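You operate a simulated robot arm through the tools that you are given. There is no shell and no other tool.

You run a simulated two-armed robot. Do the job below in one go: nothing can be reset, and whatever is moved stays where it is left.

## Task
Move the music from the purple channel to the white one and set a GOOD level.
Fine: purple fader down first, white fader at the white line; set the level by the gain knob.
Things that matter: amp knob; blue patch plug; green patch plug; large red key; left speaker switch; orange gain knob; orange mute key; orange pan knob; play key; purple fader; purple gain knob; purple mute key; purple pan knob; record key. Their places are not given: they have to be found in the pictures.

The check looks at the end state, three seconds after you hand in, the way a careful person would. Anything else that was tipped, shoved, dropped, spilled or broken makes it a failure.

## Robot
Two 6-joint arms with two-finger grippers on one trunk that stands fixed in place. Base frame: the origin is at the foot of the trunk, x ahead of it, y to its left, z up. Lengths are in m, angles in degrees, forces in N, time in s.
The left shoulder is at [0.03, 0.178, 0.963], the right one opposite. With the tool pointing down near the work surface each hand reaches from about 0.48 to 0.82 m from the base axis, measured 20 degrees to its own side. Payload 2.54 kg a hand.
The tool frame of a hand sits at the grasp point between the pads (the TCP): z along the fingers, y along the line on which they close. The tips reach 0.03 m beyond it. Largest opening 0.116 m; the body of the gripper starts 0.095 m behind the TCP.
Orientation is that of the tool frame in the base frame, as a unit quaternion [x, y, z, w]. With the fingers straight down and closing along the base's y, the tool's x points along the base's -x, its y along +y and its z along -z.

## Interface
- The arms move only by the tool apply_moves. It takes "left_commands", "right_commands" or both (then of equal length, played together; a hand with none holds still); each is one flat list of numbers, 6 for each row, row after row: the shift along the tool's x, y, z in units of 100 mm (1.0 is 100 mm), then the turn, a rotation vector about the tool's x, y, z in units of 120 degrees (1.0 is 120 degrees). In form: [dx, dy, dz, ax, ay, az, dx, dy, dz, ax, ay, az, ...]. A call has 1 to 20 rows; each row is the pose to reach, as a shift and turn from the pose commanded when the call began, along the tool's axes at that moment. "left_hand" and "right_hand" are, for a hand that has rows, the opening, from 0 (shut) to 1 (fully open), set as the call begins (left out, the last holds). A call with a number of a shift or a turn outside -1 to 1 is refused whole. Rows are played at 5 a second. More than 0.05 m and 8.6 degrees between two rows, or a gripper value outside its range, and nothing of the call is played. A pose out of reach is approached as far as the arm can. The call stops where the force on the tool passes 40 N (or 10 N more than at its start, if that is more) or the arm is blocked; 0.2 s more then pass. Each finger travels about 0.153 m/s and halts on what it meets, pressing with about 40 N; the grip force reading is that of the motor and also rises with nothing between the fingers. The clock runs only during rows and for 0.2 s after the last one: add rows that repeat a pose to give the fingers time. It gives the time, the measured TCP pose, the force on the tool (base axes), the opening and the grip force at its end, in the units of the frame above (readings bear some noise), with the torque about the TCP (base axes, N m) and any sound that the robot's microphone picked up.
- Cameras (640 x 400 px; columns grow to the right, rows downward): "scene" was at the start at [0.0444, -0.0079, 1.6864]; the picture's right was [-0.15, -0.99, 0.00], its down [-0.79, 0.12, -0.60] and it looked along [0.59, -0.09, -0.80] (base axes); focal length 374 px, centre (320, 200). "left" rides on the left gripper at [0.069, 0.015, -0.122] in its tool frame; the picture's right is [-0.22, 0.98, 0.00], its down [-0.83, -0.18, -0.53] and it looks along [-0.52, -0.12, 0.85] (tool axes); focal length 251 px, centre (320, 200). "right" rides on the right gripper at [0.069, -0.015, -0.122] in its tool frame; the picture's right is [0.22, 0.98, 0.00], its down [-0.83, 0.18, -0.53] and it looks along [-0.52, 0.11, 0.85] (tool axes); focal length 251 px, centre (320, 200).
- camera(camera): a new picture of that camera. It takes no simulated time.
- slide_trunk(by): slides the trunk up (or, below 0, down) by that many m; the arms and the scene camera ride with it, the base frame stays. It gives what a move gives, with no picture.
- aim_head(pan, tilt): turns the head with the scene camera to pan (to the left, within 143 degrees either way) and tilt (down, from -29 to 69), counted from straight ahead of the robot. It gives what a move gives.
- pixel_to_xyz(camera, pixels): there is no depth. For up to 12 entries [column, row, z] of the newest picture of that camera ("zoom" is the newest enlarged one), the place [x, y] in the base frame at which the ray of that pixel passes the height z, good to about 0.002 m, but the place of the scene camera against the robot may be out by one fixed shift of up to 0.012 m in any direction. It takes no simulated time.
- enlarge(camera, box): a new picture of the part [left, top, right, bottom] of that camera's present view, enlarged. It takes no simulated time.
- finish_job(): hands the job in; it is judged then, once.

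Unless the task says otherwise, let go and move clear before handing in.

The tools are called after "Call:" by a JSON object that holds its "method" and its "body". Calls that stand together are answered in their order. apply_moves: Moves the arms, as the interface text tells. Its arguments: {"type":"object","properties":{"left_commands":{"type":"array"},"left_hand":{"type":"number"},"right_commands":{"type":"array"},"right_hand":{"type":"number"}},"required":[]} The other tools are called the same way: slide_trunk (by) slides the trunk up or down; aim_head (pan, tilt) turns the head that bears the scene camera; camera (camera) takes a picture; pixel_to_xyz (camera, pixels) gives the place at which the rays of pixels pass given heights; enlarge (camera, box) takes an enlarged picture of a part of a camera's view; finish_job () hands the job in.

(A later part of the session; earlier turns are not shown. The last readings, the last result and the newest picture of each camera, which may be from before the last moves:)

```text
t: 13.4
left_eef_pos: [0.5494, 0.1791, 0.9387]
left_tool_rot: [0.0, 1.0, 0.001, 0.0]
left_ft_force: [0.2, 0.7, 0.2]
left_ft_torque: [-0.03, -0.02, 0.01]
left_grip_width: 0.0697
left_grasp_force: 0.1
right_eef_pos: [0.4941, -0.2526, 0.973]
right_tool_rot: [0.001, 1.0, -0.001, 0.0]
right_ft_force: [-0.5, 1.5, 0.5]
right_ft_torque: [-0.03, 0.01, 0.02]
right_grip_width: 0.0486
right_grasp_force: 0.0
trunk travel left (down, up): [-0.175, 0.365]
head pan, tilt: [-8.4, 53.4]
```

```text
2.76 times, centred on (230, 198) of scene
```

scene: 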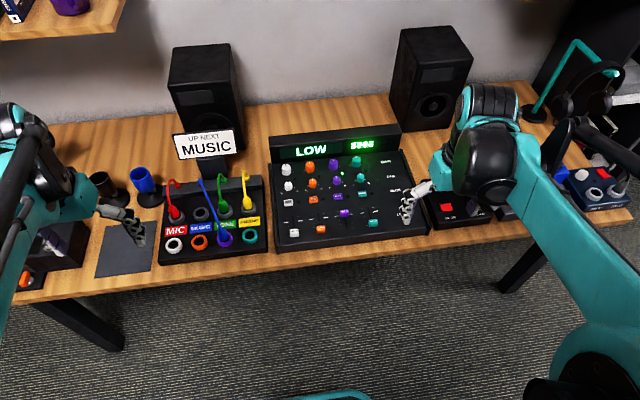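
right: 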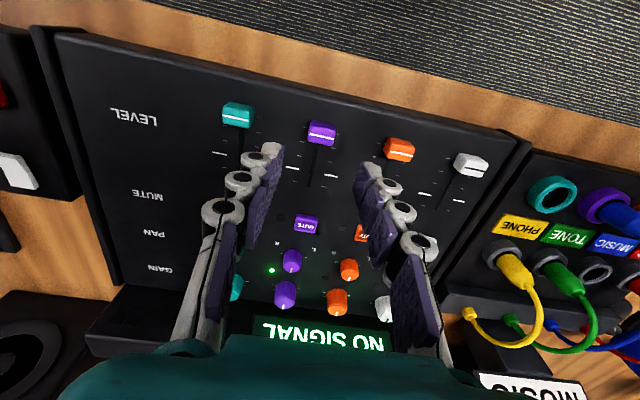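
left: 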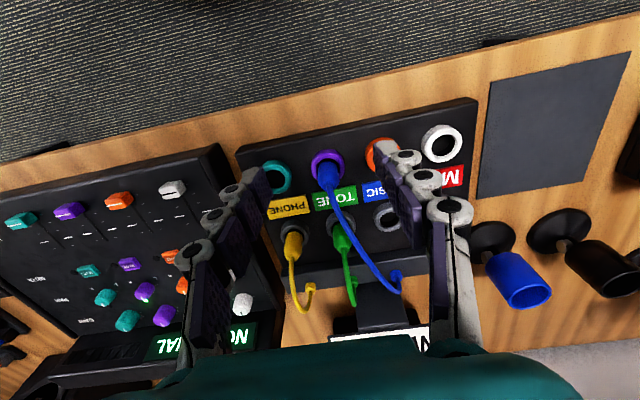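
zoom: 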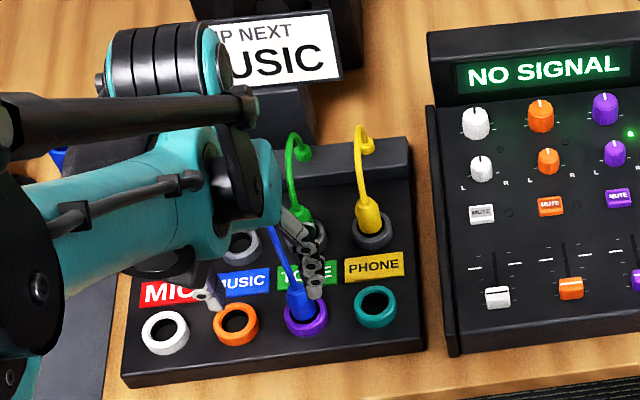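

The blue plug is visible between the left fingers at raw (326,175). I'll enlarge to find its exact centre.

Call:
{"method": "enlarge", "body": {"camera": "left", "box": [250, 125, 410, 225]}}

Call:
{"method": "enlarge", "body": {"camera": "left", "box": [370, 100, 490, 180]}}

```text
4.00 times, centred on (330, 175) of left
```

zoom: 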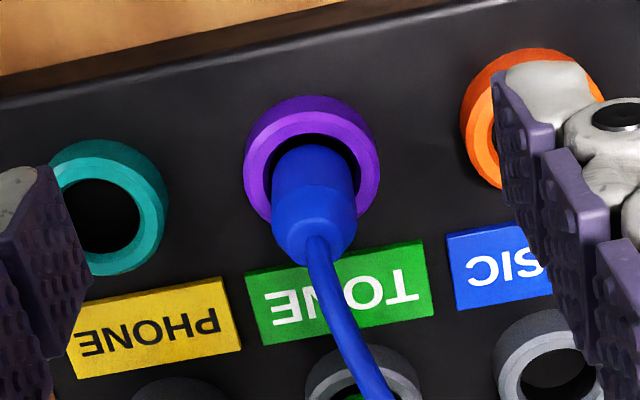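

```text
5.00 times, centred on (430, 140) of left
```

zoom: 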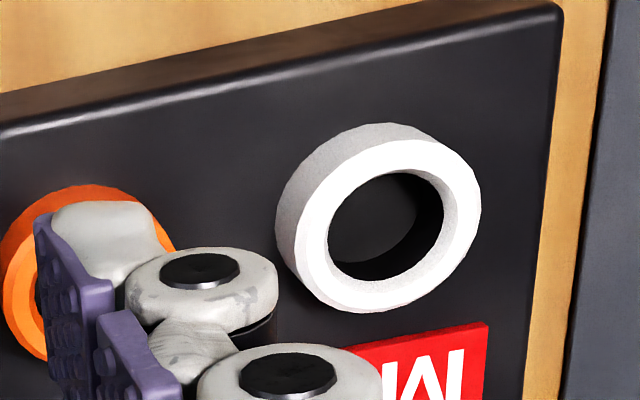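

The purple ring top is centred near raw (328.5,165.8), the plug neck near (329.3,184.3), and the white ring near (444,145.2). I'll query rays for these.

Call:
{"method": "pixel_to_xyz", "body": {"camera": "left", "pixels": [[444, 145.2, 0.75], [444, 145.2, 0.8], [328.5, 165.75, 0.75], [328.5, 165.75, 0.8], [329.25, 184.25, 0.75], [329.25, 184.25, 0.8], [329.25, 184.25, 0.82], [277, 177.5, 0.75], [277, 177.5, 0.8], [321, 165.75, 0.76], [338, 165.75, 0.76]]}}

```text
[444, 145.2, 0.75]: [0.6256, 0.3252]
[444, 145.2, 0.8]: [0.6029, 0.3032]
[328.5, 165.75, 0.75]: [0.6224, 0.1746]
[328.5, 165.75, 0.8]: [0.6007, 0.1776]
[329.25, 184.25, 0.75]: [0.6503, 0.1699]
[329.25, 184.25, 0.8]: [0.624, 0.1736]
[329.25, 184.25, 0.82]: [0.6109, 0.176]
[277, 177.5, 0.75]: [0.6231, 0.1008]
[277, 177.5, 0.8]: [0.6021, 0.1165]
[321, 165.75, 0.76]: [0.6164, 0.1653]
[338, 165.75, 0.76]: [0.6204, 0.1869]
```

Solved: purple socket is near (0.614, 0.176), white socket near (0.6145, 0.3155), rims at z≈0.77, and the blue plug's top is at z≈0.815. I'll move the left hand directly above the blue plug.

Call:
{"method": "apply_moves", "body": {"left_commands": [-0.2, -0.01, 0.2, 0, 0, 0, -0.4, -0.02, 0.4, 0, 0, 0, -0.6, -0.03, 0.6, 0, 0, 0, -0.65, -0.034, 0.75, 0, 0, 0, -0.65, -0.034, 0.75, 0, 0, 0]}}

Call:
{"method": "camera", "body": {"camera": "left"}}

Call:
{"method": "enlarge", "body": {"camera": "left", "box": [240, 100, 400, 200]}}

```text
t: 14.6
left_eef_pos: [0.6152, 0.1731, 0.8638]
left_tool_rot: [-0.001, 1.0, 0.0, -0.001]
left_ft_force: [-0.3, -0.4, -0.3]
left_ft_torque: [0.0, 0.02, -0.01]
left_grip_width: 0.0698
left_grasp_force: 0.0
right_eef_pos: [0.494, -0.252, 0.9742]
right_tool_rot: [0.002, 1.0, 0.0, -0.001]
right_ft_force: [0.4, 0.4, -0.1]
right_ft_torque: [0.01, -0.02, 0.01]
right_grip_width: 0.0487
right_grasp_force: 0.1
trunk travel left (down, up): [-0.175, 0.365]
head pan, tilt: [-8.4, 53.4]
```

```text
taken
```

left: 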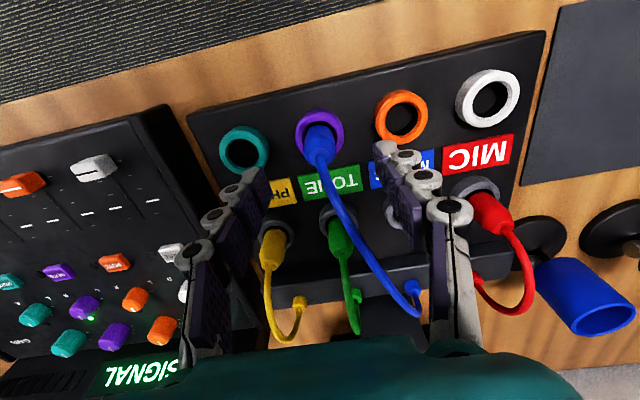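

```text
4.00 times, centred on (320, 150) of left
```

zoom: 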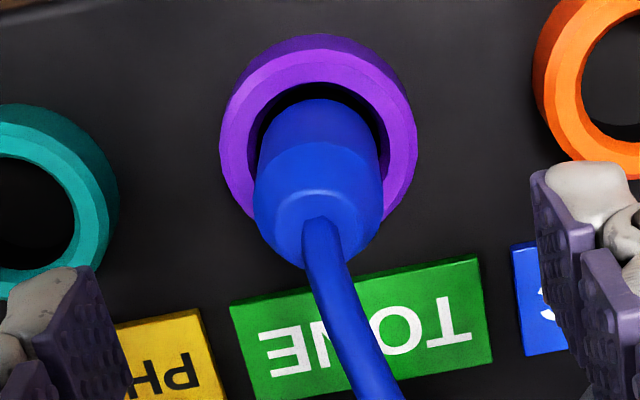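

The plug is nearly centred between the fingers (zoom 318,200). I'll check the ring centre and plug neck rays from this close view.

Call:
{"method": "pixel_to_xyz", "body": {"camera": "left", "pixels": [[319.3, 135, 0.76], [319.3, 135, 0.77], [319.3, 135, 0.78], [319.5, 155.5, 0.8], [319.5, 155.5, 0.81], [319.5, 155.5, 0.82], [304.5, 145, 0.8], [335, 145, 0.8], [295, 135, 0.77], [344, 135, 0.77], [489, 97, 0.77], [403, 115, 0.77]]}}

```text
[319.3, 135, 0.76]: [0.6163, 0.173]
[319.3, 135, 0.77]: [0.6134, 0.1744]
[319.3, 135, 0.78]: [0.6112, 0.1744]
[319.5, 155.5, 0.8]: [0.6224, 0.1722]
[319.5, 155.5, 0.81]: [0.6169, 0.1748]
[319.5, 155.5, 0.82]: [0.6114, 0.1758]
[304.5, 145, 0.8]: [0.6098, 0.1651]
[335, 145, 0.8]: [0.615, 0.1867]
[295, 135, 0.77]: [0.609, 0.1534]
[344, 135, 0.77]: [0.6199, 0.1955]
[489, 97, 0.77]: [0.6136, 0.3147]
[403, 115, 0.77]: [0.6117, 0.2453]
```

The plug sits at (0.6135, 0.1745) and the white socket at (0.6136, 0.3147). I'll descend to TCP z 0.807, just above the rim, and look before gripping.

Call:
{"method": "apply_moves", "body": {"left_commands": [0.02, 0.015, 0.15, 0, 0, 0, 0.02, 0.015, 0.3, 0, 0, 0, 0.02, 0.015, 0.45, 0, 0, 0, 0.02, 0.015, 0.57, 0, 0, 0, 0.02, 0.015, 0.57, 0, 0, 0]}}

Call:
{"method": "camera", "body": {"camera": "left"}}

Call:
{"method": "enlarge", "body": {"camera": "left", "box": [240, 100, 400, 200]}}

```text
t: 15.8
left_eef_pos: [0.614, 0.1772, 0.8079]
left_tool_rot: [0.0, 1.0, 0.0, -0.001]
left_ft_force: [0.9, 0.5, 0.0]
left_ft_torque: [-0.01, -0.01, 0.01]
left_grip_width: 0.0693
left_grasp_force: 0.0
right_eef_pos: [0.4944, -0.2513, 0.9731]
right_tool_rot: [0.0, 1.0, 0.0, 0.001]
right_ft_force: [-0.3, 0.6, 0.1]
right_ft_torque: [0.01, 0.01, 0.03]
right_grip_width: 0.0484
right_grasp_force: 0.0
trunk travel left (down, up): [-0.175, 0.365]
head pan, tilt: [-8.4, 53.4]
```

```text
taken
```

left: 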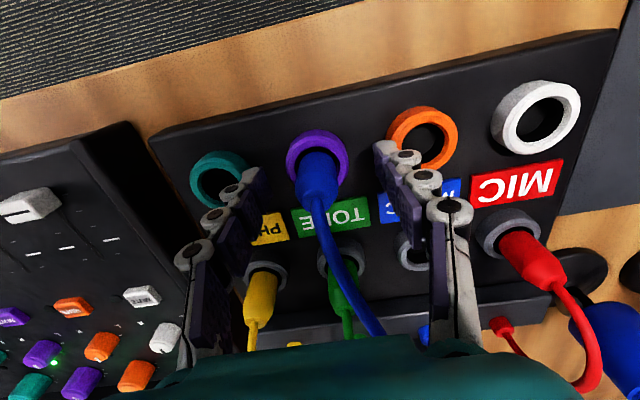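

```text
4.00 times, centred on (320, 150) of left
```

zoom: 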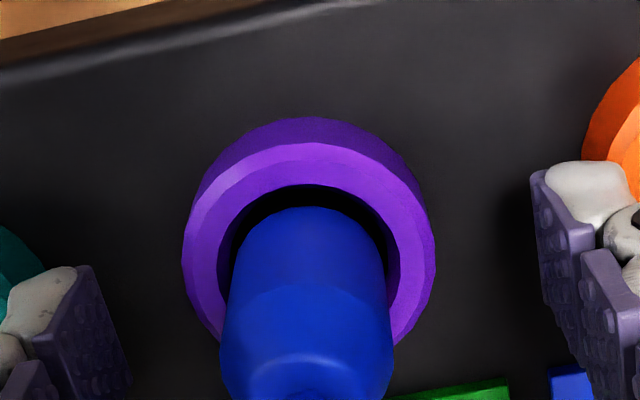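

The plug is between the pads with no contact. I'll close the left hand on it.

Call:
{"method": "apply_moves", "body": {"left_commands": [0, 0, 0, 0, 0, 0, 0, 0, 0, 0, 0, 0, 0, 0, 0, 0, 0, 0, 0, 0, 0, 0, 0, 0], "left_hand": 0.08}}

Call:
{"method": "camera", "body": {"camera": "left"}}

```text
t: 16.8
left_eef_pos: [0.614, 0.1763, 0.8076]
left_tool_rot: [0.0, 1.0, 0.0, 0.0]
left_ft_force: [-0.4, -0.3, 0.8]
left_ft_torque: [-0.01, -0.02, -0.03]
left_grip_width: 0.0235
left_grasp_force: 39.7
right_eef_pos: [0.4945, -0.2519, 0.9722]
right_tool_rot: [0.001, 1.0, 0.0, 0.0]
right_ft_force: [0.3, -0.3, -0.3]
right_ft_torque: [0.02, 0.0, -0.02]
right_grip_width: 0.0485
right_grasp_force: 0.0
trunk travel left (down, up): [-0.175, 0.365]
head pan, tilt: [-8.4, 53.4]
```

```text
taken
```

left: 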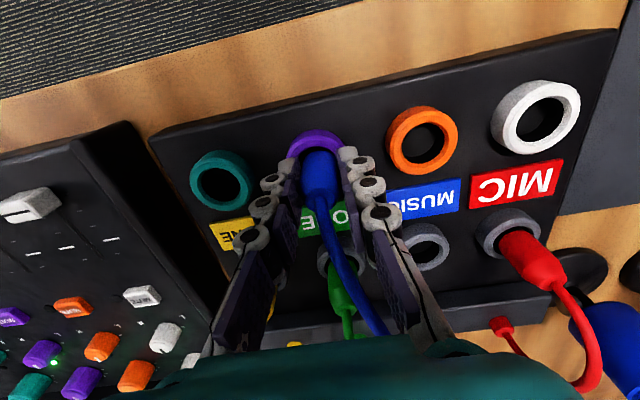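

Gripped at 23.5 mm with 40 N. I'll pull the plug straight up slowly.

Call:
{"method": "apply_moves", "body": {"left_commands": [0, 0, -0.05, 0, 0, 0, 0, 0, -0.1, 0, 0, 0, 0, 0, -0.18, 0, 0, 0, 0, 0, -0.26, 0, 0, 0, 0, 0, -0.35, 0, 0, 0, 0, 0, -0.45, 0, 0, 0, 0, 0, -0.55, 0, 0, 0, 0, 0, -0.65, 0, 0, 0, 0, 0, -0.65, 0, 0, 0]}}

Call:
{"method": "camera", "body": {"camera": "left"}}

Call:
{"method": "enlarge", "body": {"camera": "scene", "box": [150, 125, 310, 270]}}

```text
t: 18.8
left_eef_pos: [0.6141, 0.177, 0.8712]
left_tool_rot: [0.0, 1.0, -0.001, 0.001]
left_ft_force: [0.3, 0.1, -0.3]
left_ft_torque: [-0.01, -0.01, -0.02]
left_grip_width: 0.0234
left_grasp_force: 40.3
right_eef_pos: [0.4945, -0.2525, 0.973]
right_tool_rot: [0.001, 1.0, 0.0, 0.0]
right_ft_force: [0.6, -0.8, 0.3]
right_ft_torque: [0.02, -0.01, 0.02]
right_grip_width: 0.0487
right_grasp_force: 0.2
trunk travel left (down, up): [-0.175, 0.365]
head pan, tilt: [-8.4, 53.4]
```

```text
taken
```

left: 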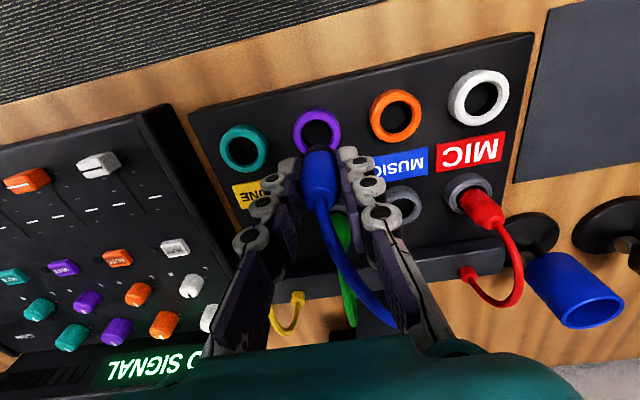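

```text
2.76 times, centred on (230, 198) of scene
```

zoom: 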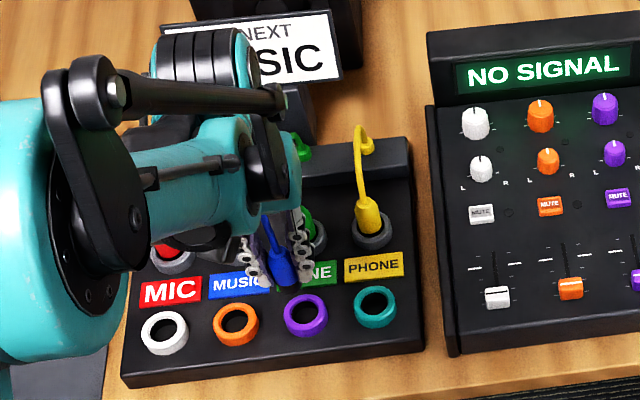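

The plug is out and held; the purple socket at raw (317,131) is empty and the white ring is at (478,97). I'll enlarge to measure the offset between the socket centres precisely.

Call:
{"method": "enlarge", "body": {"camera": "left", "box": [270, 60, 550, 200]}}

Call:
{"method": "pixel_to_xyz", "body": {"camera": "left", "pixels": [[317, 131, 0.77], [478, 97, 0.77], [395, 115, 0.77], [243, 148, 0.77]]}}

```text
2.29 times, centred on (410, 130) of left
```

zoom: 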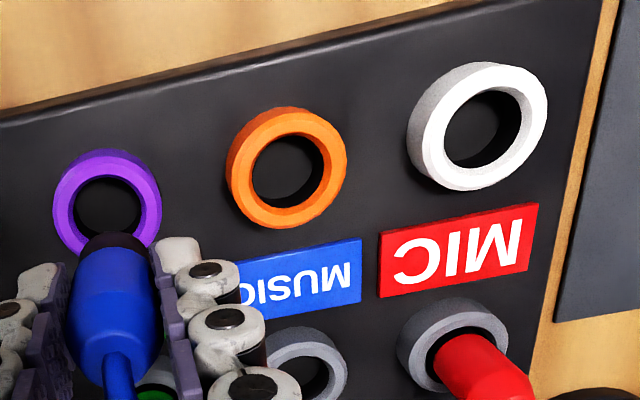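

```text
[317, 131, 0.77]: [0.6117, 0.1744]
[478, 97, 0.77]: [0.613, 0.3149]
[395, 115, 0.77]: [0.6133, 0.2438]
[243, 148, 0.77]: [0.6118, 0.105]
```

I refined the ring centres: purple (316.8,132.6), orange (398.2,117.8), white (482.6,98.5). I'll convert them once more.

Call:
{"method": "pixel_to_xyz", "body": {"camera": "left", "pixels": [[316.8, 132.6, 0.77], [482.6, 98.5, 0.77], [398.2, 117.75, 0.77], [316.8, 132.6, 0.765], [482.6, 98.5, 0.765], [316.8, 132.6, 0.775], [482.6, 98.5, 0.775]]}}

Call:
{"method": "enlarge", "body": {"camera": "left", "box": [440, 60, 540, 130]}}

Call:
{"method": "enlarge", "body": {"camera": "left", "box": [270, 95, 370, 165]}}

```text
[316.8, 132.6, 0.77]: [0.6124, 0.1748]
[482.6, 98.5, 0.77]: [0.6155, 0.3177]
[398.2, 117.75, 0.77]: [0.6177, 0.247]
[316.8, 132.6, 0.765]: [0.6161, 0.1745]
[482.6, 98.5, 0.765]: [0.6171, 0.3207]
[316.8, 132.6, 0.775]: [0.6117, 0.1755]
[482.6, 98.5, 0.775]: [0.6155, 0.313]
```

```text
5.71 times, centred on (490, 95) of left
```

zoom: 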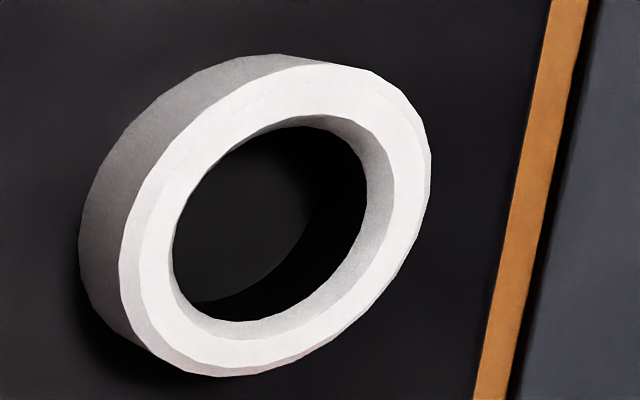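

```text
5.71 times, centred on (320, 130) of left
```

zoom: 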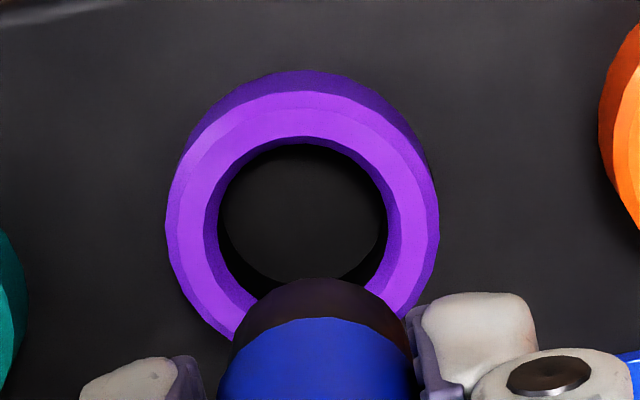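

When aligned with the purple socket, its ring centre appears at raw (316.9,132.5), so I can use that as the visual target for the white socket. I'll shift the plug +0.14 m in y at this height.

Call:
{"method": "apply_moves", "body": {"left_commands": [0, 0.2, 0, 0, 0, 0, 0, 0.4, 0, 0, 0, 0, 0, 0.6, 0, 0, 0, 0, 0, 0.8, 0, 0, 0, 0, 0, 1.0, 0, 0, 0, 0]}}

Call:
{"method": "apply_moves", "body": {"left_commands": [0, 0.2, 0, 0, 0, 0, 0, 0.41, 0, 0, 0, 0, 0, 0.41, 0, 0, 0, 0]}}

Call:
{"method": "camera", "body": {"camera": "left"}}

Call:
{"method": "enlarge", "body": {"camera": "left", "box": [270, 95, 370, 165]}}

Call:
{"method": "camera", "body": {"camera": "scene"}}

```text
t: 20.0
left_eef_pos: [0.6139, 0.2785, 0.873]
left_tool_rot: [0.001, 1.0, 0.0, -0.001]
left_ft_force: [0.2, -0.4, -1.0]
left_ft_torque: [0.02, -0.05, -0.03]
left_grip_width: 0.0234
left_grasp_force: 40.5
right_eef_pos: [0.4938, -0.2513, 0.9738]
right_tool_rot: [0.001, 1.0, -0.001, 0.0]
right_ft_force: [-0.2, 0.5, -0.3]
right_ft_torque: [0.01, 0.01, 0.01]
right_grip_width: 0.0487
right_grasp_force: 0.1
trunk travel left (down, up): [-0.175, 0.365]
head pan, tilt: [-8.4, 53.4]
```

```text
t: 20.8
left_eef_pos: [0.6155, 0.3179, 0.8726]
left_tool_rot: [0.001, 1.0, 0.001, 0.0]
left_ft_force: [1.1, 0.1, -0.3]
left_ft_torque: [0.02, -0.02, 0.0]
left_grip_width: 0.0235
left_grasp_force: 40.1
right_eef_pos: [0.4941, -0.2527, 0.9731]
right_tool_rot: [0.001, 1.0, 0.0, -0.001]
right_ft_force: [1.2, 0.8, 0.1]
right_ft_torque: [0.02, -0.03, -0.03]
right_grip_width: 0.0485
right_grasp_force: 0.0
trunk travel left (down, up): [-0.175, 0.365]
head pan, tilt: [-8.4, 53.4]
```

```text
taken
```

left: 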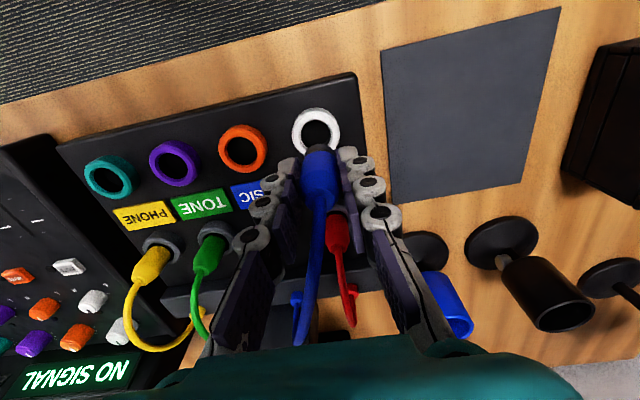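

```text
5.71 times, centred on (320, 130) of left
```

zoom: 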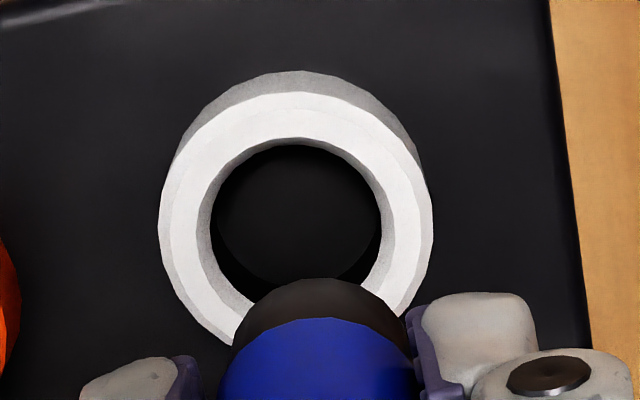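

```text
taken
```

scene: 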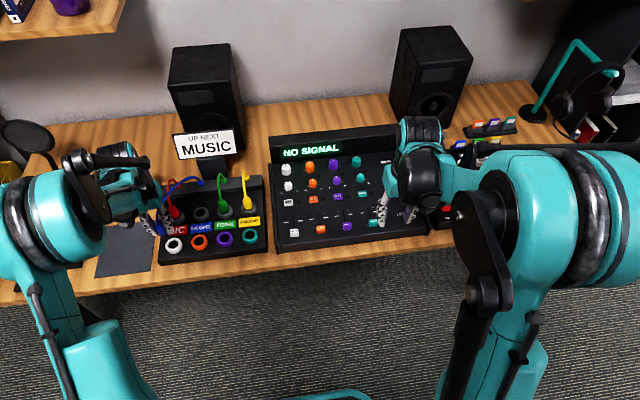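

The white ring appears about 1 mm left of the target (zoom centre 295 vs 302), so I'll correct -1 mm in y and lower the plug partway to check the alignment.

Call:
{"method": "apply_moves", "body": {"left_commands": [0, -0.011, 0, 0, 0, 0, 0, -0.011, 0.1, 0, 0, 0, 0, -0.011, 0.2, 0, 0, 0, 0, -0.011, 0.25, 0, 0, 0, 0, -0.011, 0.25, 0, 0, 0]}}

Call:
{"method": "enlarge", "body": {"camera": "left", "box": [250, 90, 390, 190]}}

```text
t: 22.0
left_eef_pos: [0.6154, 0.3175, 0.8483]
left_tool_rot: [0.0, 1.0, 0.0, -0.001]
left_ft_force: [-0.2, -0.2, -0.4]
left_ft_torque: [-0.03, -0.01, 0.02]
left_grip_width: 0.0234
left_grasp_force: 40.1
right_eef_pos: [0.4944, -0.2533, 0.9731]
right_tool_rot: [0.001, 1.0, 0.0, -0.001]
right_ft_force: [1.0, -0.2, 0.4]
right_ft_torque: [0.01, -0.03, -0.01]
right_grip_width: 0.0486
right_grasp_force: 0.0
trunk travel left (down, up): [-0.175, 0.365]
head pan, tilt: [-8.4, 53.4]
```

```text
4.00 times, centred on (320, 140) of left
```

zoom: 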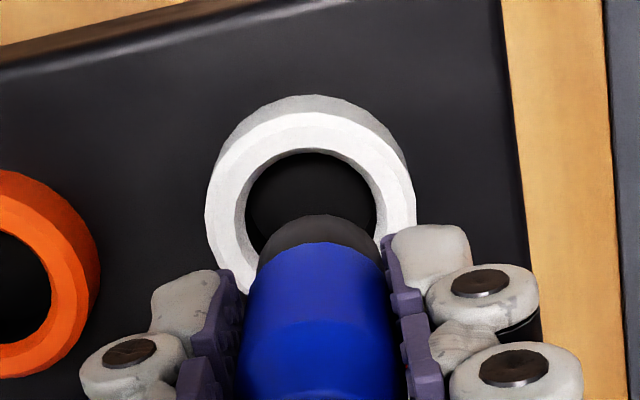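

The plug is nearly over the hole; the ring centre (zoom 310) is still about 1.5 mm left of the plug (zoom ~318). I'll correct 1.3 mm more and lower into the socket.

Call:
{"method": "apply_moves", "body": {"left_commands": [0, -0.013, 0, 0, 0, 0, 0, -0.013, 0.08, 0, 0, 0, 0, -0.013, 0.14, 0, 0, 0, 0, -0.013, 0.2, 0, 0, 0, 0, -0.013, 0.2, 0, 0, 0]}}

Call:
{"method": "enlarge", "body": {"camera": "left", "box": [250, 110, 390, 210]}}

```text
t: 23.2
left_eef_pos: [0.6145, 0.3169, 0.8277]
left_tool_rot: [0.0, 1.0, 0.001, -0.001]
left_ft_force: [0.1, -0.3, -0.6]
left_ft_torque: [-0.04, -0.03, -0.03]
left_grip_width: 0.0233
left_grasp_force: 39.7
right_eef_pos: [0.4958, -0.2526, 0.9735]
right_tool_rot: [0.002, 1.0, -0.001, 0.0]
right_ft_force: [-0.6, -0.1, 0.6]
right_ft_torque: [0.01, 0.02, 0.01]
right_grip_width: 0.049
right_grasp_force: 0.0
trunk travel left (down, up): [-0.175, 0.365]
head pan, tilt: [-8.4, 53.4]
```

```text
4.00 times, centred on (320, 160) of left
```

zoom: 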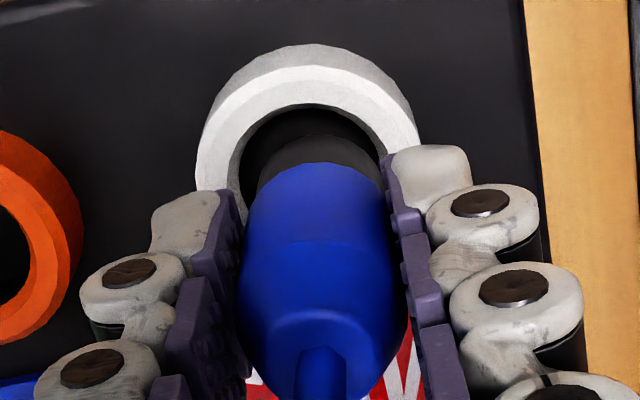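

The ring centre (zoom 308) still looks 1–2 mm left of the plug axis (zoom ~320). I'll take a sharper enlargement before pushing further.

Call:
{"method": "enlarge", "body": {"camera": "left", "box": [280, 110, 360, 160]}}

Call:
{"method": "enlarge", "body": {"camera": "scene", "box": [120, 180, 230, 265]}}

```text
8.00 times, centred on (320, 135) of left
```

zoom: 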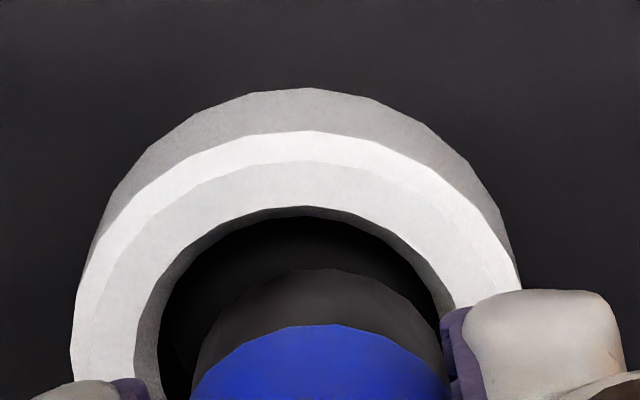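

```text
4.71 times, centred on (175, 222) of scene
```

zoom: 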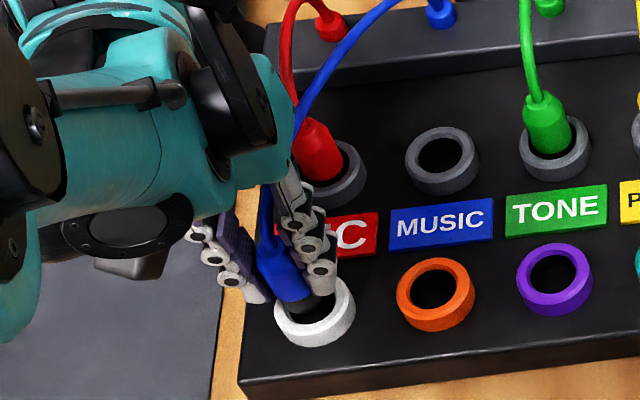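

The hole looks about 1.5–2 mm to the left of the plug tip (8× zoom: hole apex 303, tip centre 322). I'll shift -1.6 mm in y and then lower in small steps, watching the force.

Call:
{"method": "apply_moves", "body": {"left_commands": [0, -0.016, 0, 0, 0, 0, 0, -0.016, 0, 0, 0, 0]}}

Call:
{"method": "enlarge", "body": {"camera": "left", "box": [280, 110, 360, 160]}}

```text
t: 23.8
left_eef_pos: [0.6132, 0.3151, 0.8301]
left_tool_rot: [-0.001, 1.0, 0.0, 0.001]
left_ft_force: [-0.2, -0.1, -0.7]
left_ft_torque: [0.02, 0.0, 0.02]
left_grip_width: 0.0233
left_grasp_force: 39.4
right_eef_pos: [0.4952, -0.2524, 0.9733]
right_tool_rot: [0.001, 1.0, 0.001, 0.0]
right_ft_force: [-0.1, -0.2, 1.0]
right_ft_torque: [0.01, -0.01, -0.01]
right_grip_width: 0.0488
right_grasp_force: 0.1
trunk travel left (down, up): [-0.175, 0.365]
head pan, tilt: [-8.4, 53.4]
```

```text
8.00 times, centred on (320, 135) of left
```

zoom: 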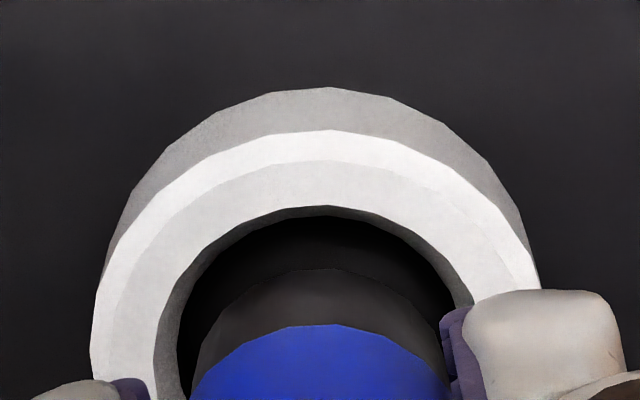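

The tip (centre ~322) is now centred in the hole (apex ~328). I'll lower the last 20 mm in small steps.

Call:
{"method": "apply_moves", "body": {"left_commands": [0, 0, 0.04, 0, 0, 0, 0, 0, 0.08, 0, 0, 0, 0, 0, 0.12, 0, 0, 0, 0, 0, 0.16, 0, 0, 0, 0, 0, 0.19, 0, 0, 0, 0, 0, 0.205, 0, 0, 0, 0, 0, 0.205, 0, 0, 0]}}

Call:
{"method": "camera", "body": {"camera": "left"}}

Call:
{"method": "enlarge", "body": {"camera": "scene", "box": [120, 180, 230, 265]}}

Call:
{"method": "enlarge", "body": {"camera": "scene", "box": [260, 125, 436, 255]}}

```text
t: 25.4
left_eef_pos: [0.614, 0.3139, 0.8078]
left_tool_rot: [0.0, 1.0, 0.001, 0.0]
left_ft_force: [0.5, -0.4, -0.9]
left_ft_torque: [-0.03, 0.03, -0.01]
left_grip_width: 0.0235
left_grasp_force: 39.6
right_eef_pos: [0.4931, -0.2526, 0.9731]
right_tool_rot: [0.001, 1.0, 0.0, 0.0]
right_ft_force: [-0.2, 0.2, 0.0]
right_ft_torque: [0.0, -0.03, 0.01]
right_grip_width: 0.0487
right_grasp_force: 0.1
trunk travel left (down, up): [-0.175, 0.365]
head pan, tilt: [-8.4, 53.4]
```

```text
taken
```

left: 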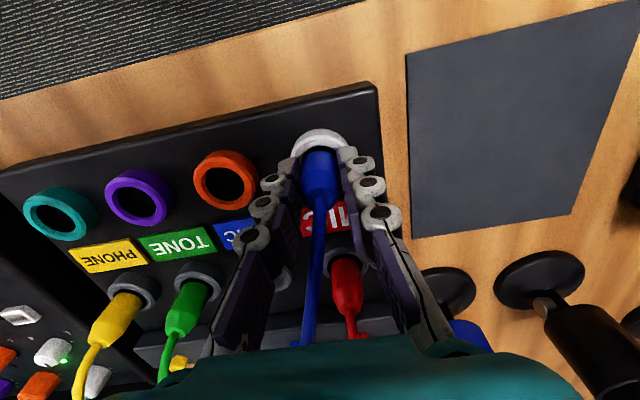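

```text
4.71 times, centred on (175, 222) of scene
```

zoom: 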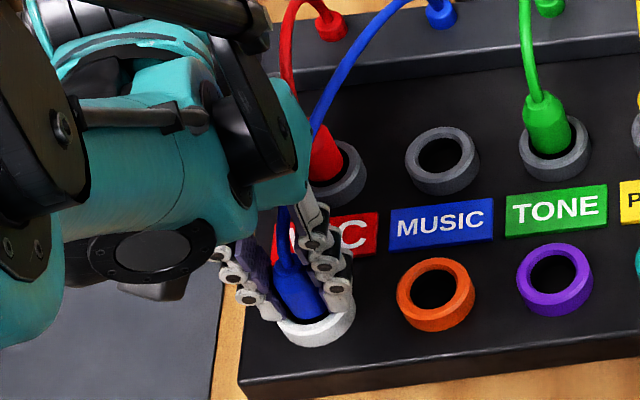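

```text
3.08 times, centred on (348, 190) of scene
```

zoom: 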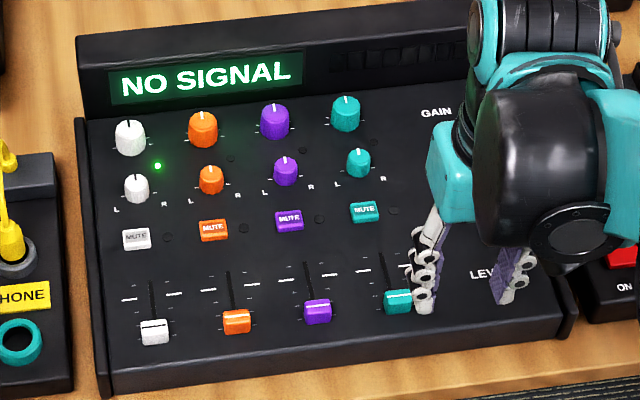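

The white channel's signal LED lit up (scene zoom 157,166), so the blue plug is connected at the same depth as before (z 0.808). I'll release it and lift straight up.

Call:
{"method": "apply_moves", "body": {"left_commands": [0, 0, 0, 0, 0, 0, 0, 0, 0, 0, 0, 0, 0, 0, 0, 0, 0, 0, 0, 0, -0.15, 0, 0, 0, 0, 0, -0.4, 0, 0, 0, 0, 0, -0.7, 0, 0, 0, 0, 0, -0.95, 0, 0, 0, 0, 0, -0.95, 0, 0, 0], "left_hand": 0.5}}

Call:
{"method": "camera", "body": {"camera": "left"}}

Call:
{"method": "camera", "body": {"camera": "scene"}}

```text
t: 27.2
left_eef_pos: [0.6154, 0.3118, 0.9033]
left_tool_rot: [0.0, 1.0, 0.0, 0.0]
left_ft_force: [0.1, -0.2, 0.6]
left_ft_torque: [0.0, -0.01, 0.0]
left_grip_width: 0.0578
left_grasp_force: 0.0
right_eef_pos: [0.4939, -0.2523, 0.973]
right_tool_rot: [0.0, 1.0, 0.0, 0.001]
right_ft_force: [-0.8, 0.3, -0.3]
right_ft_torque: [0.01, -0.02, -0.01]
right_grip_width: 0.0487
right_grasp_force: 0.1
trunk travel left (down, up): [-0.175, 0.365]
head pan, tilt: [-8.4, 53.4]
```

```text
taken
```

left: 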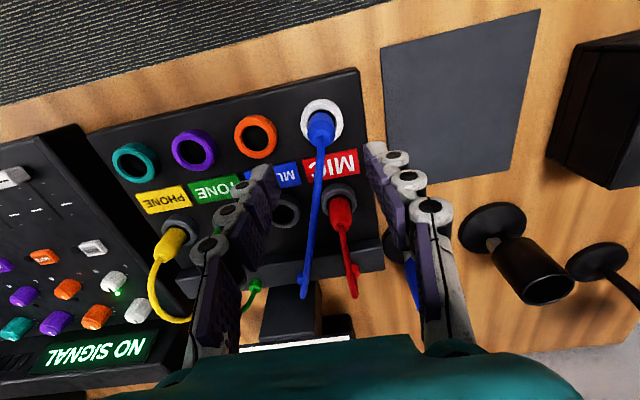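

```text
taken
```

scene: 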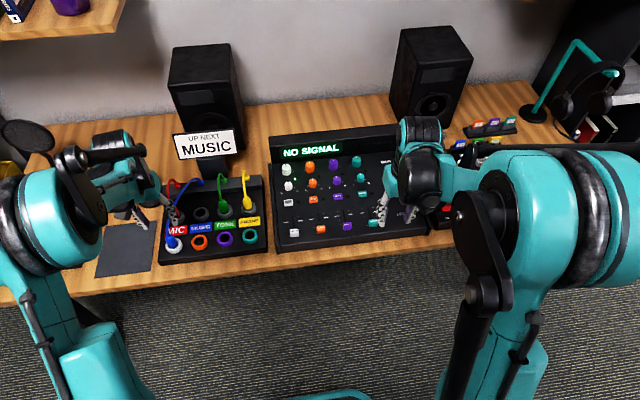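

The blue plug stands in the white socket (raw 320,125) and the white LED is lit. Now I'll retract the left hand and bring the right hand toward the white fader.

Call:
{"method": "apply_moves", "body": {"left_commands": [0, 0, -0.3, 0, 0, 0, 0.2, 0.1, -0.6, 0, 0, 0, 0.5, 0.2, -0.8, 0, 0, 0, 0.8, 0.3, -1.0, 0, 0, 0, 1.0, 0.4, -1.0, 0, 0, 0], "right_commands": [0, 0.3, 0, 0, 0, 0, 0, 0.6, 0.0, 0, 0, 0, 0, 0.9, 0, 0, 0, 0, 0, 1.0, 0, 0, 0, 0, 0, 1.0, 0, 0, 0, 0]}}

Call:
{"method": "apply_moves", "body": {"right_commands": [-0.25, 0.3, 0.1, 0, 0, 0, -0.5, 0.6, 0.2, 0, 0, 0, -0.75, 0.9, 0.3, 0, 0, 0, -0.9, 1.0, 0.5, 0, 0, 0, -0.9, 1.0, 0.7, 0, 0, 0, -0.9, 1.0, 0.7, 0, 0, 0]}}

Call:
{"method": "camera", "body": {"camera": "right"}}

```text
t: 28.4
left_eef_pos: [0.5146, 0.3529, 1.0002]
left_tool_rot: [0.001, 1.0, 0.0, 0.001]
left_ft_force: [0.0, 0.1, -0.2]
left_ft_torque: [-0.01, 0.01, 0.02]
left_grip_width: 0.058
left_grasp_force: 0.1
right_eef_pos: [0.4947, -0.1518, 0.9723]
right_tool_rot: [0.0, 1.0, -0.001, 0.0]
right_ft_force: [-0.6, 0.2, 0.7]
right_ft_torque: [-0.04, -0.01, 0.05]
right_grip_width: 0.0485
right_grasp_force: 0.1
trunk travel left (down, up): [-0.175, 0.365]
head pan, tilt: [-8.4, 53.4]
```

```text
t: 29.8
left_eef_pos: [0.5156, 0.3528, 1.0025]
left_tool_rot: [0.0, 1.0, 0.0, -0.001]
left_ft_force: [0.4, -0.3, -0.6]
left_ft_torque: [-0.02, 0.0, 0.0]
left_grip_width: 0.0578
left_grasp_force: 0.0
right_eef_pos: [0.5872, -0.0511, 0.9006]
right_tool_rot: [0.0, 1.0, 0.0, 0.0]
right_ft_force: [-0.6, 0.9, 0.7]
right_ft_torque: [0.02, -0.01, -0.01]
right_grip_width: 0.0488
right_grasp_force: 0.0
trunk travel left (down, up): [-0.175, 0.365]
head pan, tilt: [-8.4, 53.4]
```

```text
taken
```

right: 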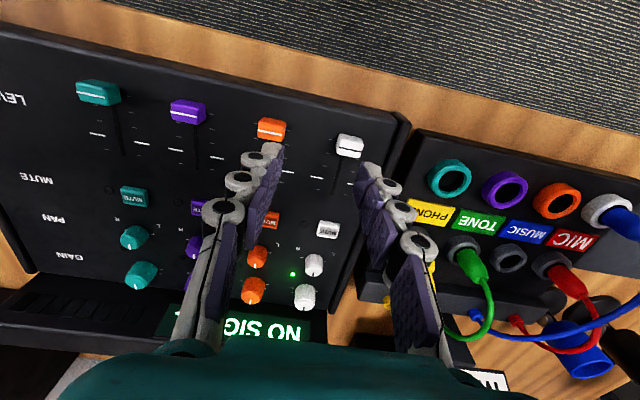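

The white cap is at raw (350,146), right of the finger centre. I'll get its coordinates and a close-up of the marks.

Call:
{"method": "enlarge", "body": {"camera": "right", "box": [280, 110, 420, 200]}}

Call:
{"method": "pixel_to_xyz", "body": {"camera": "right", "pixels": [[350, 146, 0.795], [350, 141, 0.795], [350, 150, 0.795]]}}

```text
4.44 times, centred on (350, 155) of right
```

zoom: 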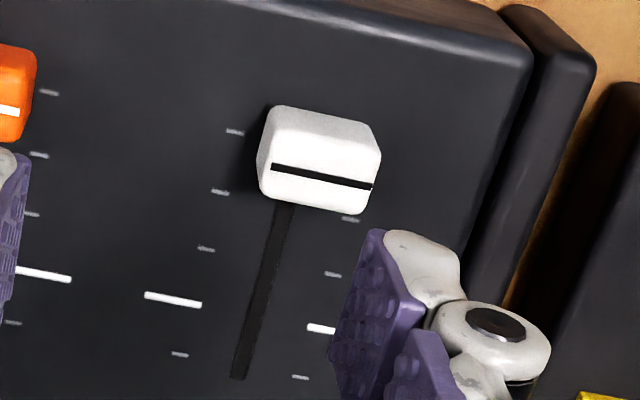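

```text
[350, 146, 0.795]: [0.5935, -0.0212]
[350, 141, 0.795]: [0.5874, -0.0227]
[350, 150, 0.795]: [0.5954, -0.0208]
```

The white cap line is at raw (350.5,149.6), x≈0.595, y≈-0.021. I'll query the long marks for the target x.

Call:
{"method": "pixel_to_xyz", "body": {"camera": "right", "pixels": [[316.9, 177.5, 0.77], [316.9, 177.5, 0.775], [316.9, 177.5, 0.78], [349, 183.5, 0.77], [349, 183.5, 0.775], [349, 183.5, 0.78], [350.45, 149.6, 0.79], [350.45, 149.6, 0.795], [350.45, 149.6, 0.8], [332, 241, 0.775]]}}

```text
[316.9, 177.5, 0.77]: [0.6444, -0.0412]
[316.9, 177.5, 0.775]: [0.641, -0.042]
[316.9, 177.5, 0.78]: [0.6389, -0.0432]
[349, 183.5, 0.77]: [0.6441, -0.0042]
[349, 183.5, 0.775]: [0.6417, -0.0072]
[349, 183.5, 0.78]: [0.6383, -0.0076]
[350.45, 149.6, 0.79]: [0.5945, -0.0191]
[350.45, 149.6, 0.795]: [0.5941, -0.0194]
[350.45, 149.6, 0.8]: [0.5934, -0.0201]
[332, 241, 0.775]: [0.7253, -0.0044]
```

The target line is at x≈0.641, so the white fader needs about 46.5 mm of travel. Before descending, I'll check where the mixer's side rail is relative to the outer finger.

Call:
{"method": "pixel_to_xyz", "body": {"camera": "right", "pixels": [[397.25, 123.5, 0.775], [380.4, 175.25, 0.775], [397.25, 123.5, 0.79], [380.4, 175.25, 0.79], [411.9, 125.75, 0.775], [391.6, 177.5, 0.775], [411.9, 125.75, 0.79], [391.6, 177.5, 0.79]]}}

Call:
{"method": "enlarge", "body": {"camera": "scene", "box": [262, 190, 342, 255]}}

```text
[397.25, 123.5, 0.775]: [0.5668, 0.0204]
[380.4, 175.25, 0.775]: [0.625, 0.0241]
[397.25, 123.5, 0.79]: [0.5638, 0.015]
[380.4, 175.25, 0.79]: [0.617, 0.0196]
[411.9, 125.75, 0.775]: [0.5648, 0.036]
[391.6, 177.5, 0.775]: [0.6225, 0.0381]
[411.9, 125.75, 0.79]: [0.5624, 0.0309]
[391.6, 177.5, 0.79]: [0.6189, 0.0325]
```

```text
6.15 times, centred on (302, 222) of scene
```

zoom: 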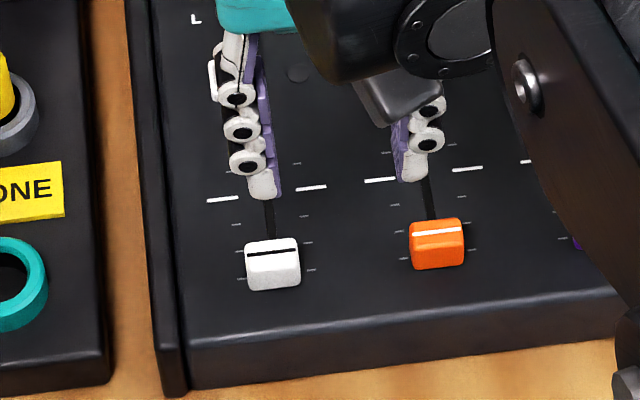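

The rail's inner edge is at y≈+0.02; with a 35 mm opening the outer finger stays inside it. I'll narrow the fingers, align at (0.5945, -0.0205), and descend to z 0.85 for a look.

Call:
{"method": "apply_moves", "body": {"right_commands": [-0.07, 0.15, 0, 0, 0, 0, -0.07, 0.306, 0, 0, 0, 0, -0.07, 0.306, 0.25, 0, 0, 0, -0.07, 0.306, 0.5, 0, 0, 0, -0.07, 0.306, 0.5, 0, 0, 0], "right_hand": 0.31}}

Call:
{"method": "camera", "body": {"camera": "right"}}

Call:
{"method": "enlarge", "body": {"camera": "right", "box": [240, 100, 400, 200]}}

```text
t: 31.0
left_eef_pos: [0.5161, 0.3536, 1.002]
left_tool_rot: [0.0, 1.0, 0.0, 0.0]
left_ft_force: [-0.4, 0.2, -0.2]
left_ft_torque: [0.02, 0.04, -0.01]
left_grip_width: 0.058
left_grasp_force: 0.1
right_eef_pos: [0.5925, -0.0206, 0.8517]
right_tool_rot: [0.0, 1.0, 0.0, 0.0]
right_ft_force: [-0.2, -0.5, -0.6]
right_ft_torque: [-0.01, 0.01, 0.03]
right_grip_width: 0.0359
right_grasp_force: 0.1
trunk travel left (down, up): [-0.175, 0.365]
head pan, tilt: [-8.4, 53.4]
```

```text
taken
```

right: 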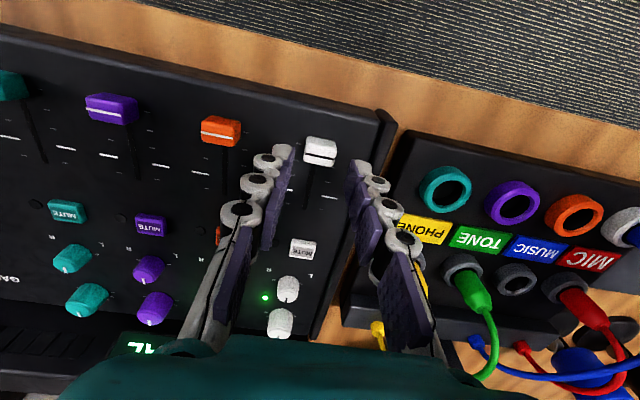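

```text
4.00 times, centred on (320, 150) of right
```

zoom: 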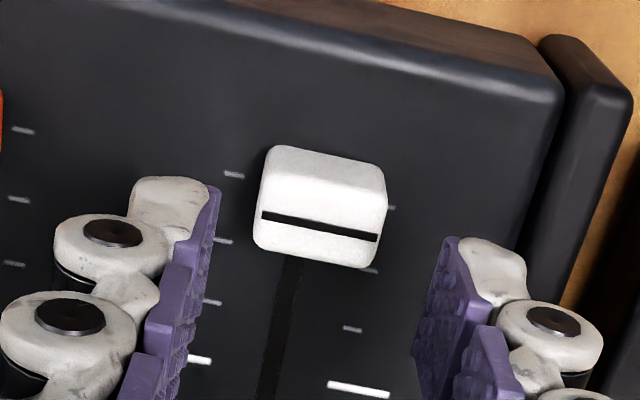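

The white cap is centred between the pads (zoom 320). I'll descend to z 0.813 and close.

Call:
{"method": "apply_moves", "body": {"right_commands": [-0.01, 0, 0.13, 0, 0, 0, -0.01, 0, 0.26, 0, 0, 0, -0.01, 0, 0.37, 0, 0, 0, -0.01, 0, 0.385, 0, 0, 0, -0.01, 0, 0.385, 0, 0, 0]}}

Call:
{"method": "enlarge", "body": {"camera": "right", "box": [240, 120, 400, 220]}}

```text
t: 32.2
left_eef_pos: [0.5158, 0.3534, 1.0021]
left_tool_rot: [0.0, 1.0, 0.0, 0.0]
left_ft_force: [-0.4, 0.7, -0.5]
left_ft_torque: [0.0, 0.01, 0.0]
left_grip_width: 0.0581
left_grasp_force: 0.1
right_eef_pos: [0.5924, -0.0219, 0.8131]
right_tool_rot: [0.001, 1.0, 0.0, 0.0]
right_ft_force: [0.2, -0.1, 0.0]
right_ft_torque: [-0.03, -0.04, 0.0]
right_grip_width: 0.0358
right_grasp_force: 0.0
trunk travel left (down, up): [-0.175, 0.365]
head pan, tilt: [-8.4, 53.4]
```

```text
4.00 times, centred on (320, 170) of right
```

zoom: 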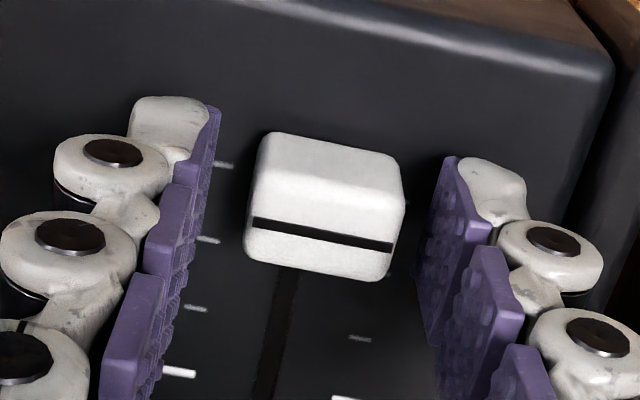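

The cap is between the pads, free of contact. I'll close, then push the fader away from the robot by 44 mm in small steps.

Call:
{"method": "apply_moves", "body": {"right_commands": [0, 0, 0, 0, 0, 0, 0, 0, 0, 0, 0, 0, 0, 0, 0, 0, 0, 0], "right_hand": 0.1}}

Call:
{"method": "apply_moves", "body": {"right_commands": [-0.06, 0, 0, 0, 0, 0, -0.12, 0, 0, 0, 0, 0, -0.18, 0, 0, 0, 0, 0, -0.24, 0, 0, 0, 0, 0, -0.3, 0, 0, 0, 0, 0, -0.36, 0, 0, 0, 0, 0, -0.42, 0, 0, 0, 0, 0, -0.44, 0, 0, 0, 0, 0, -0.44, 0, 0, 0, 0, 0]}}

Call:
{"method": "camera", "body": {"camera": "right"}}

Call:
{"method": "enlarge", "body": {"camera": "right", "box": [240, 120, 400, 220]}}

Call:
{"method": "enlarge", "body": {"camera": "scene", "box": [260, 125, 436, 255]}}

```text
t: 33.0
left_eef_pos: [0.5152, 0.3538, 1.0018]
left_tool_rot: [0.0, 1.0, -0.001, -0.001]
left_ft_force: [0.4, -0.3, -0.7]
left_ft_torque: [0.03, 0.0, 0.01]
left_grip_width: 0.0581
left_grasp_force: 0.1
right_eef_pos: [0.5947, -0.0207, 0.8127]
right_tool_rot: [0.0, 1.0, 0.001, 0.0]
right_ft_force: [0.6, 5.4, 2.0]
right_ft_torque: [0.17, -0.06, 0.04]
right_grip_width: 0.0232
right_grasp_force: 44.9
trunk travel left (down, up): [-0.175, 0.365]
head pan, tilt: [-8.4, 53.4]
```

```text
t: 35.0
left_eef_pos: [0.515, 0.3532, 1.0007]
left_tool_rot: [0.0, 1.0, 0.0, 0.0]
left_ft_force: [0.3, -0.5, -0.1]
left_ft_torque: [-0.04, 0.02, 0.02]
left_grip_width: 0.0582
left_grasp_force: 0.0
right_eef_pos: [0.639, -0.0196, 0.8134]
right_tool_rot: [0.001, 1.0, 0.0, 0.0]
right_ft_force: [-0.6, 7.2, -1.3]
right_ft_torque: [0.21, 0.63, 0.0]
right_grip_width: 0.0233
right_grasp_force: 45.2
trunk travel left (down, up): [-0.175, 0.365]
head pan, tilt: [-8.4, 53.4]
```

```text
taken
```

right: 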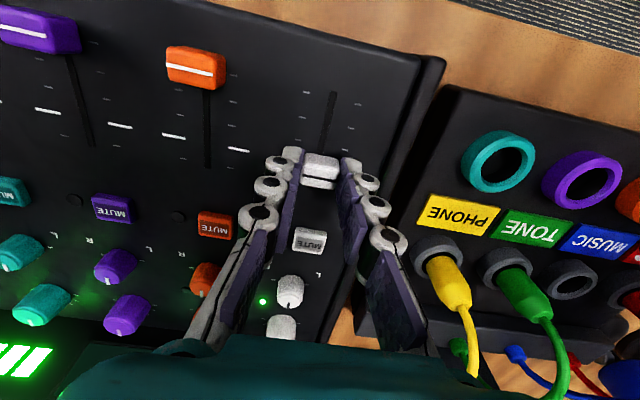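

```text
4.00 times, centred on (320, 170) of right
```

zoom: 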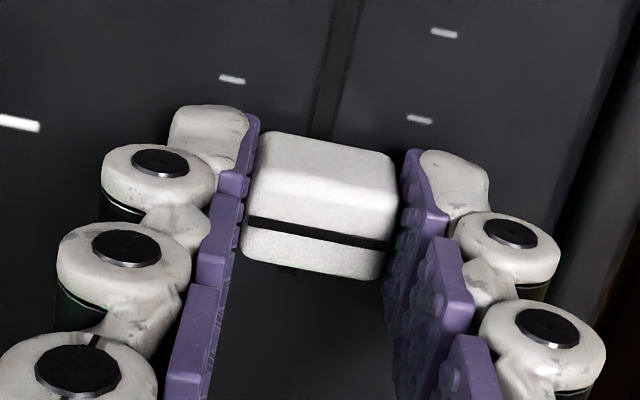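

```text
3.08 times, centred on (348, 190) of scene
```

zoom: 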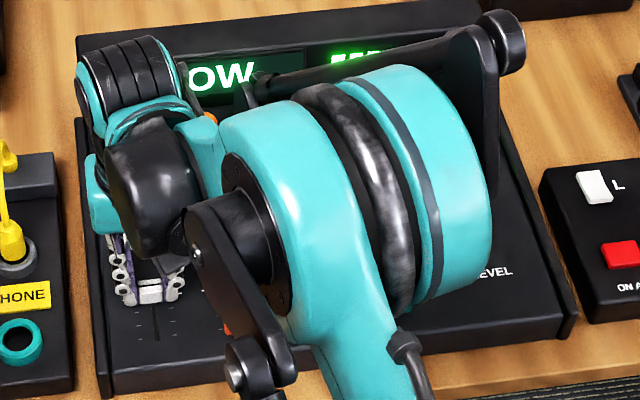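

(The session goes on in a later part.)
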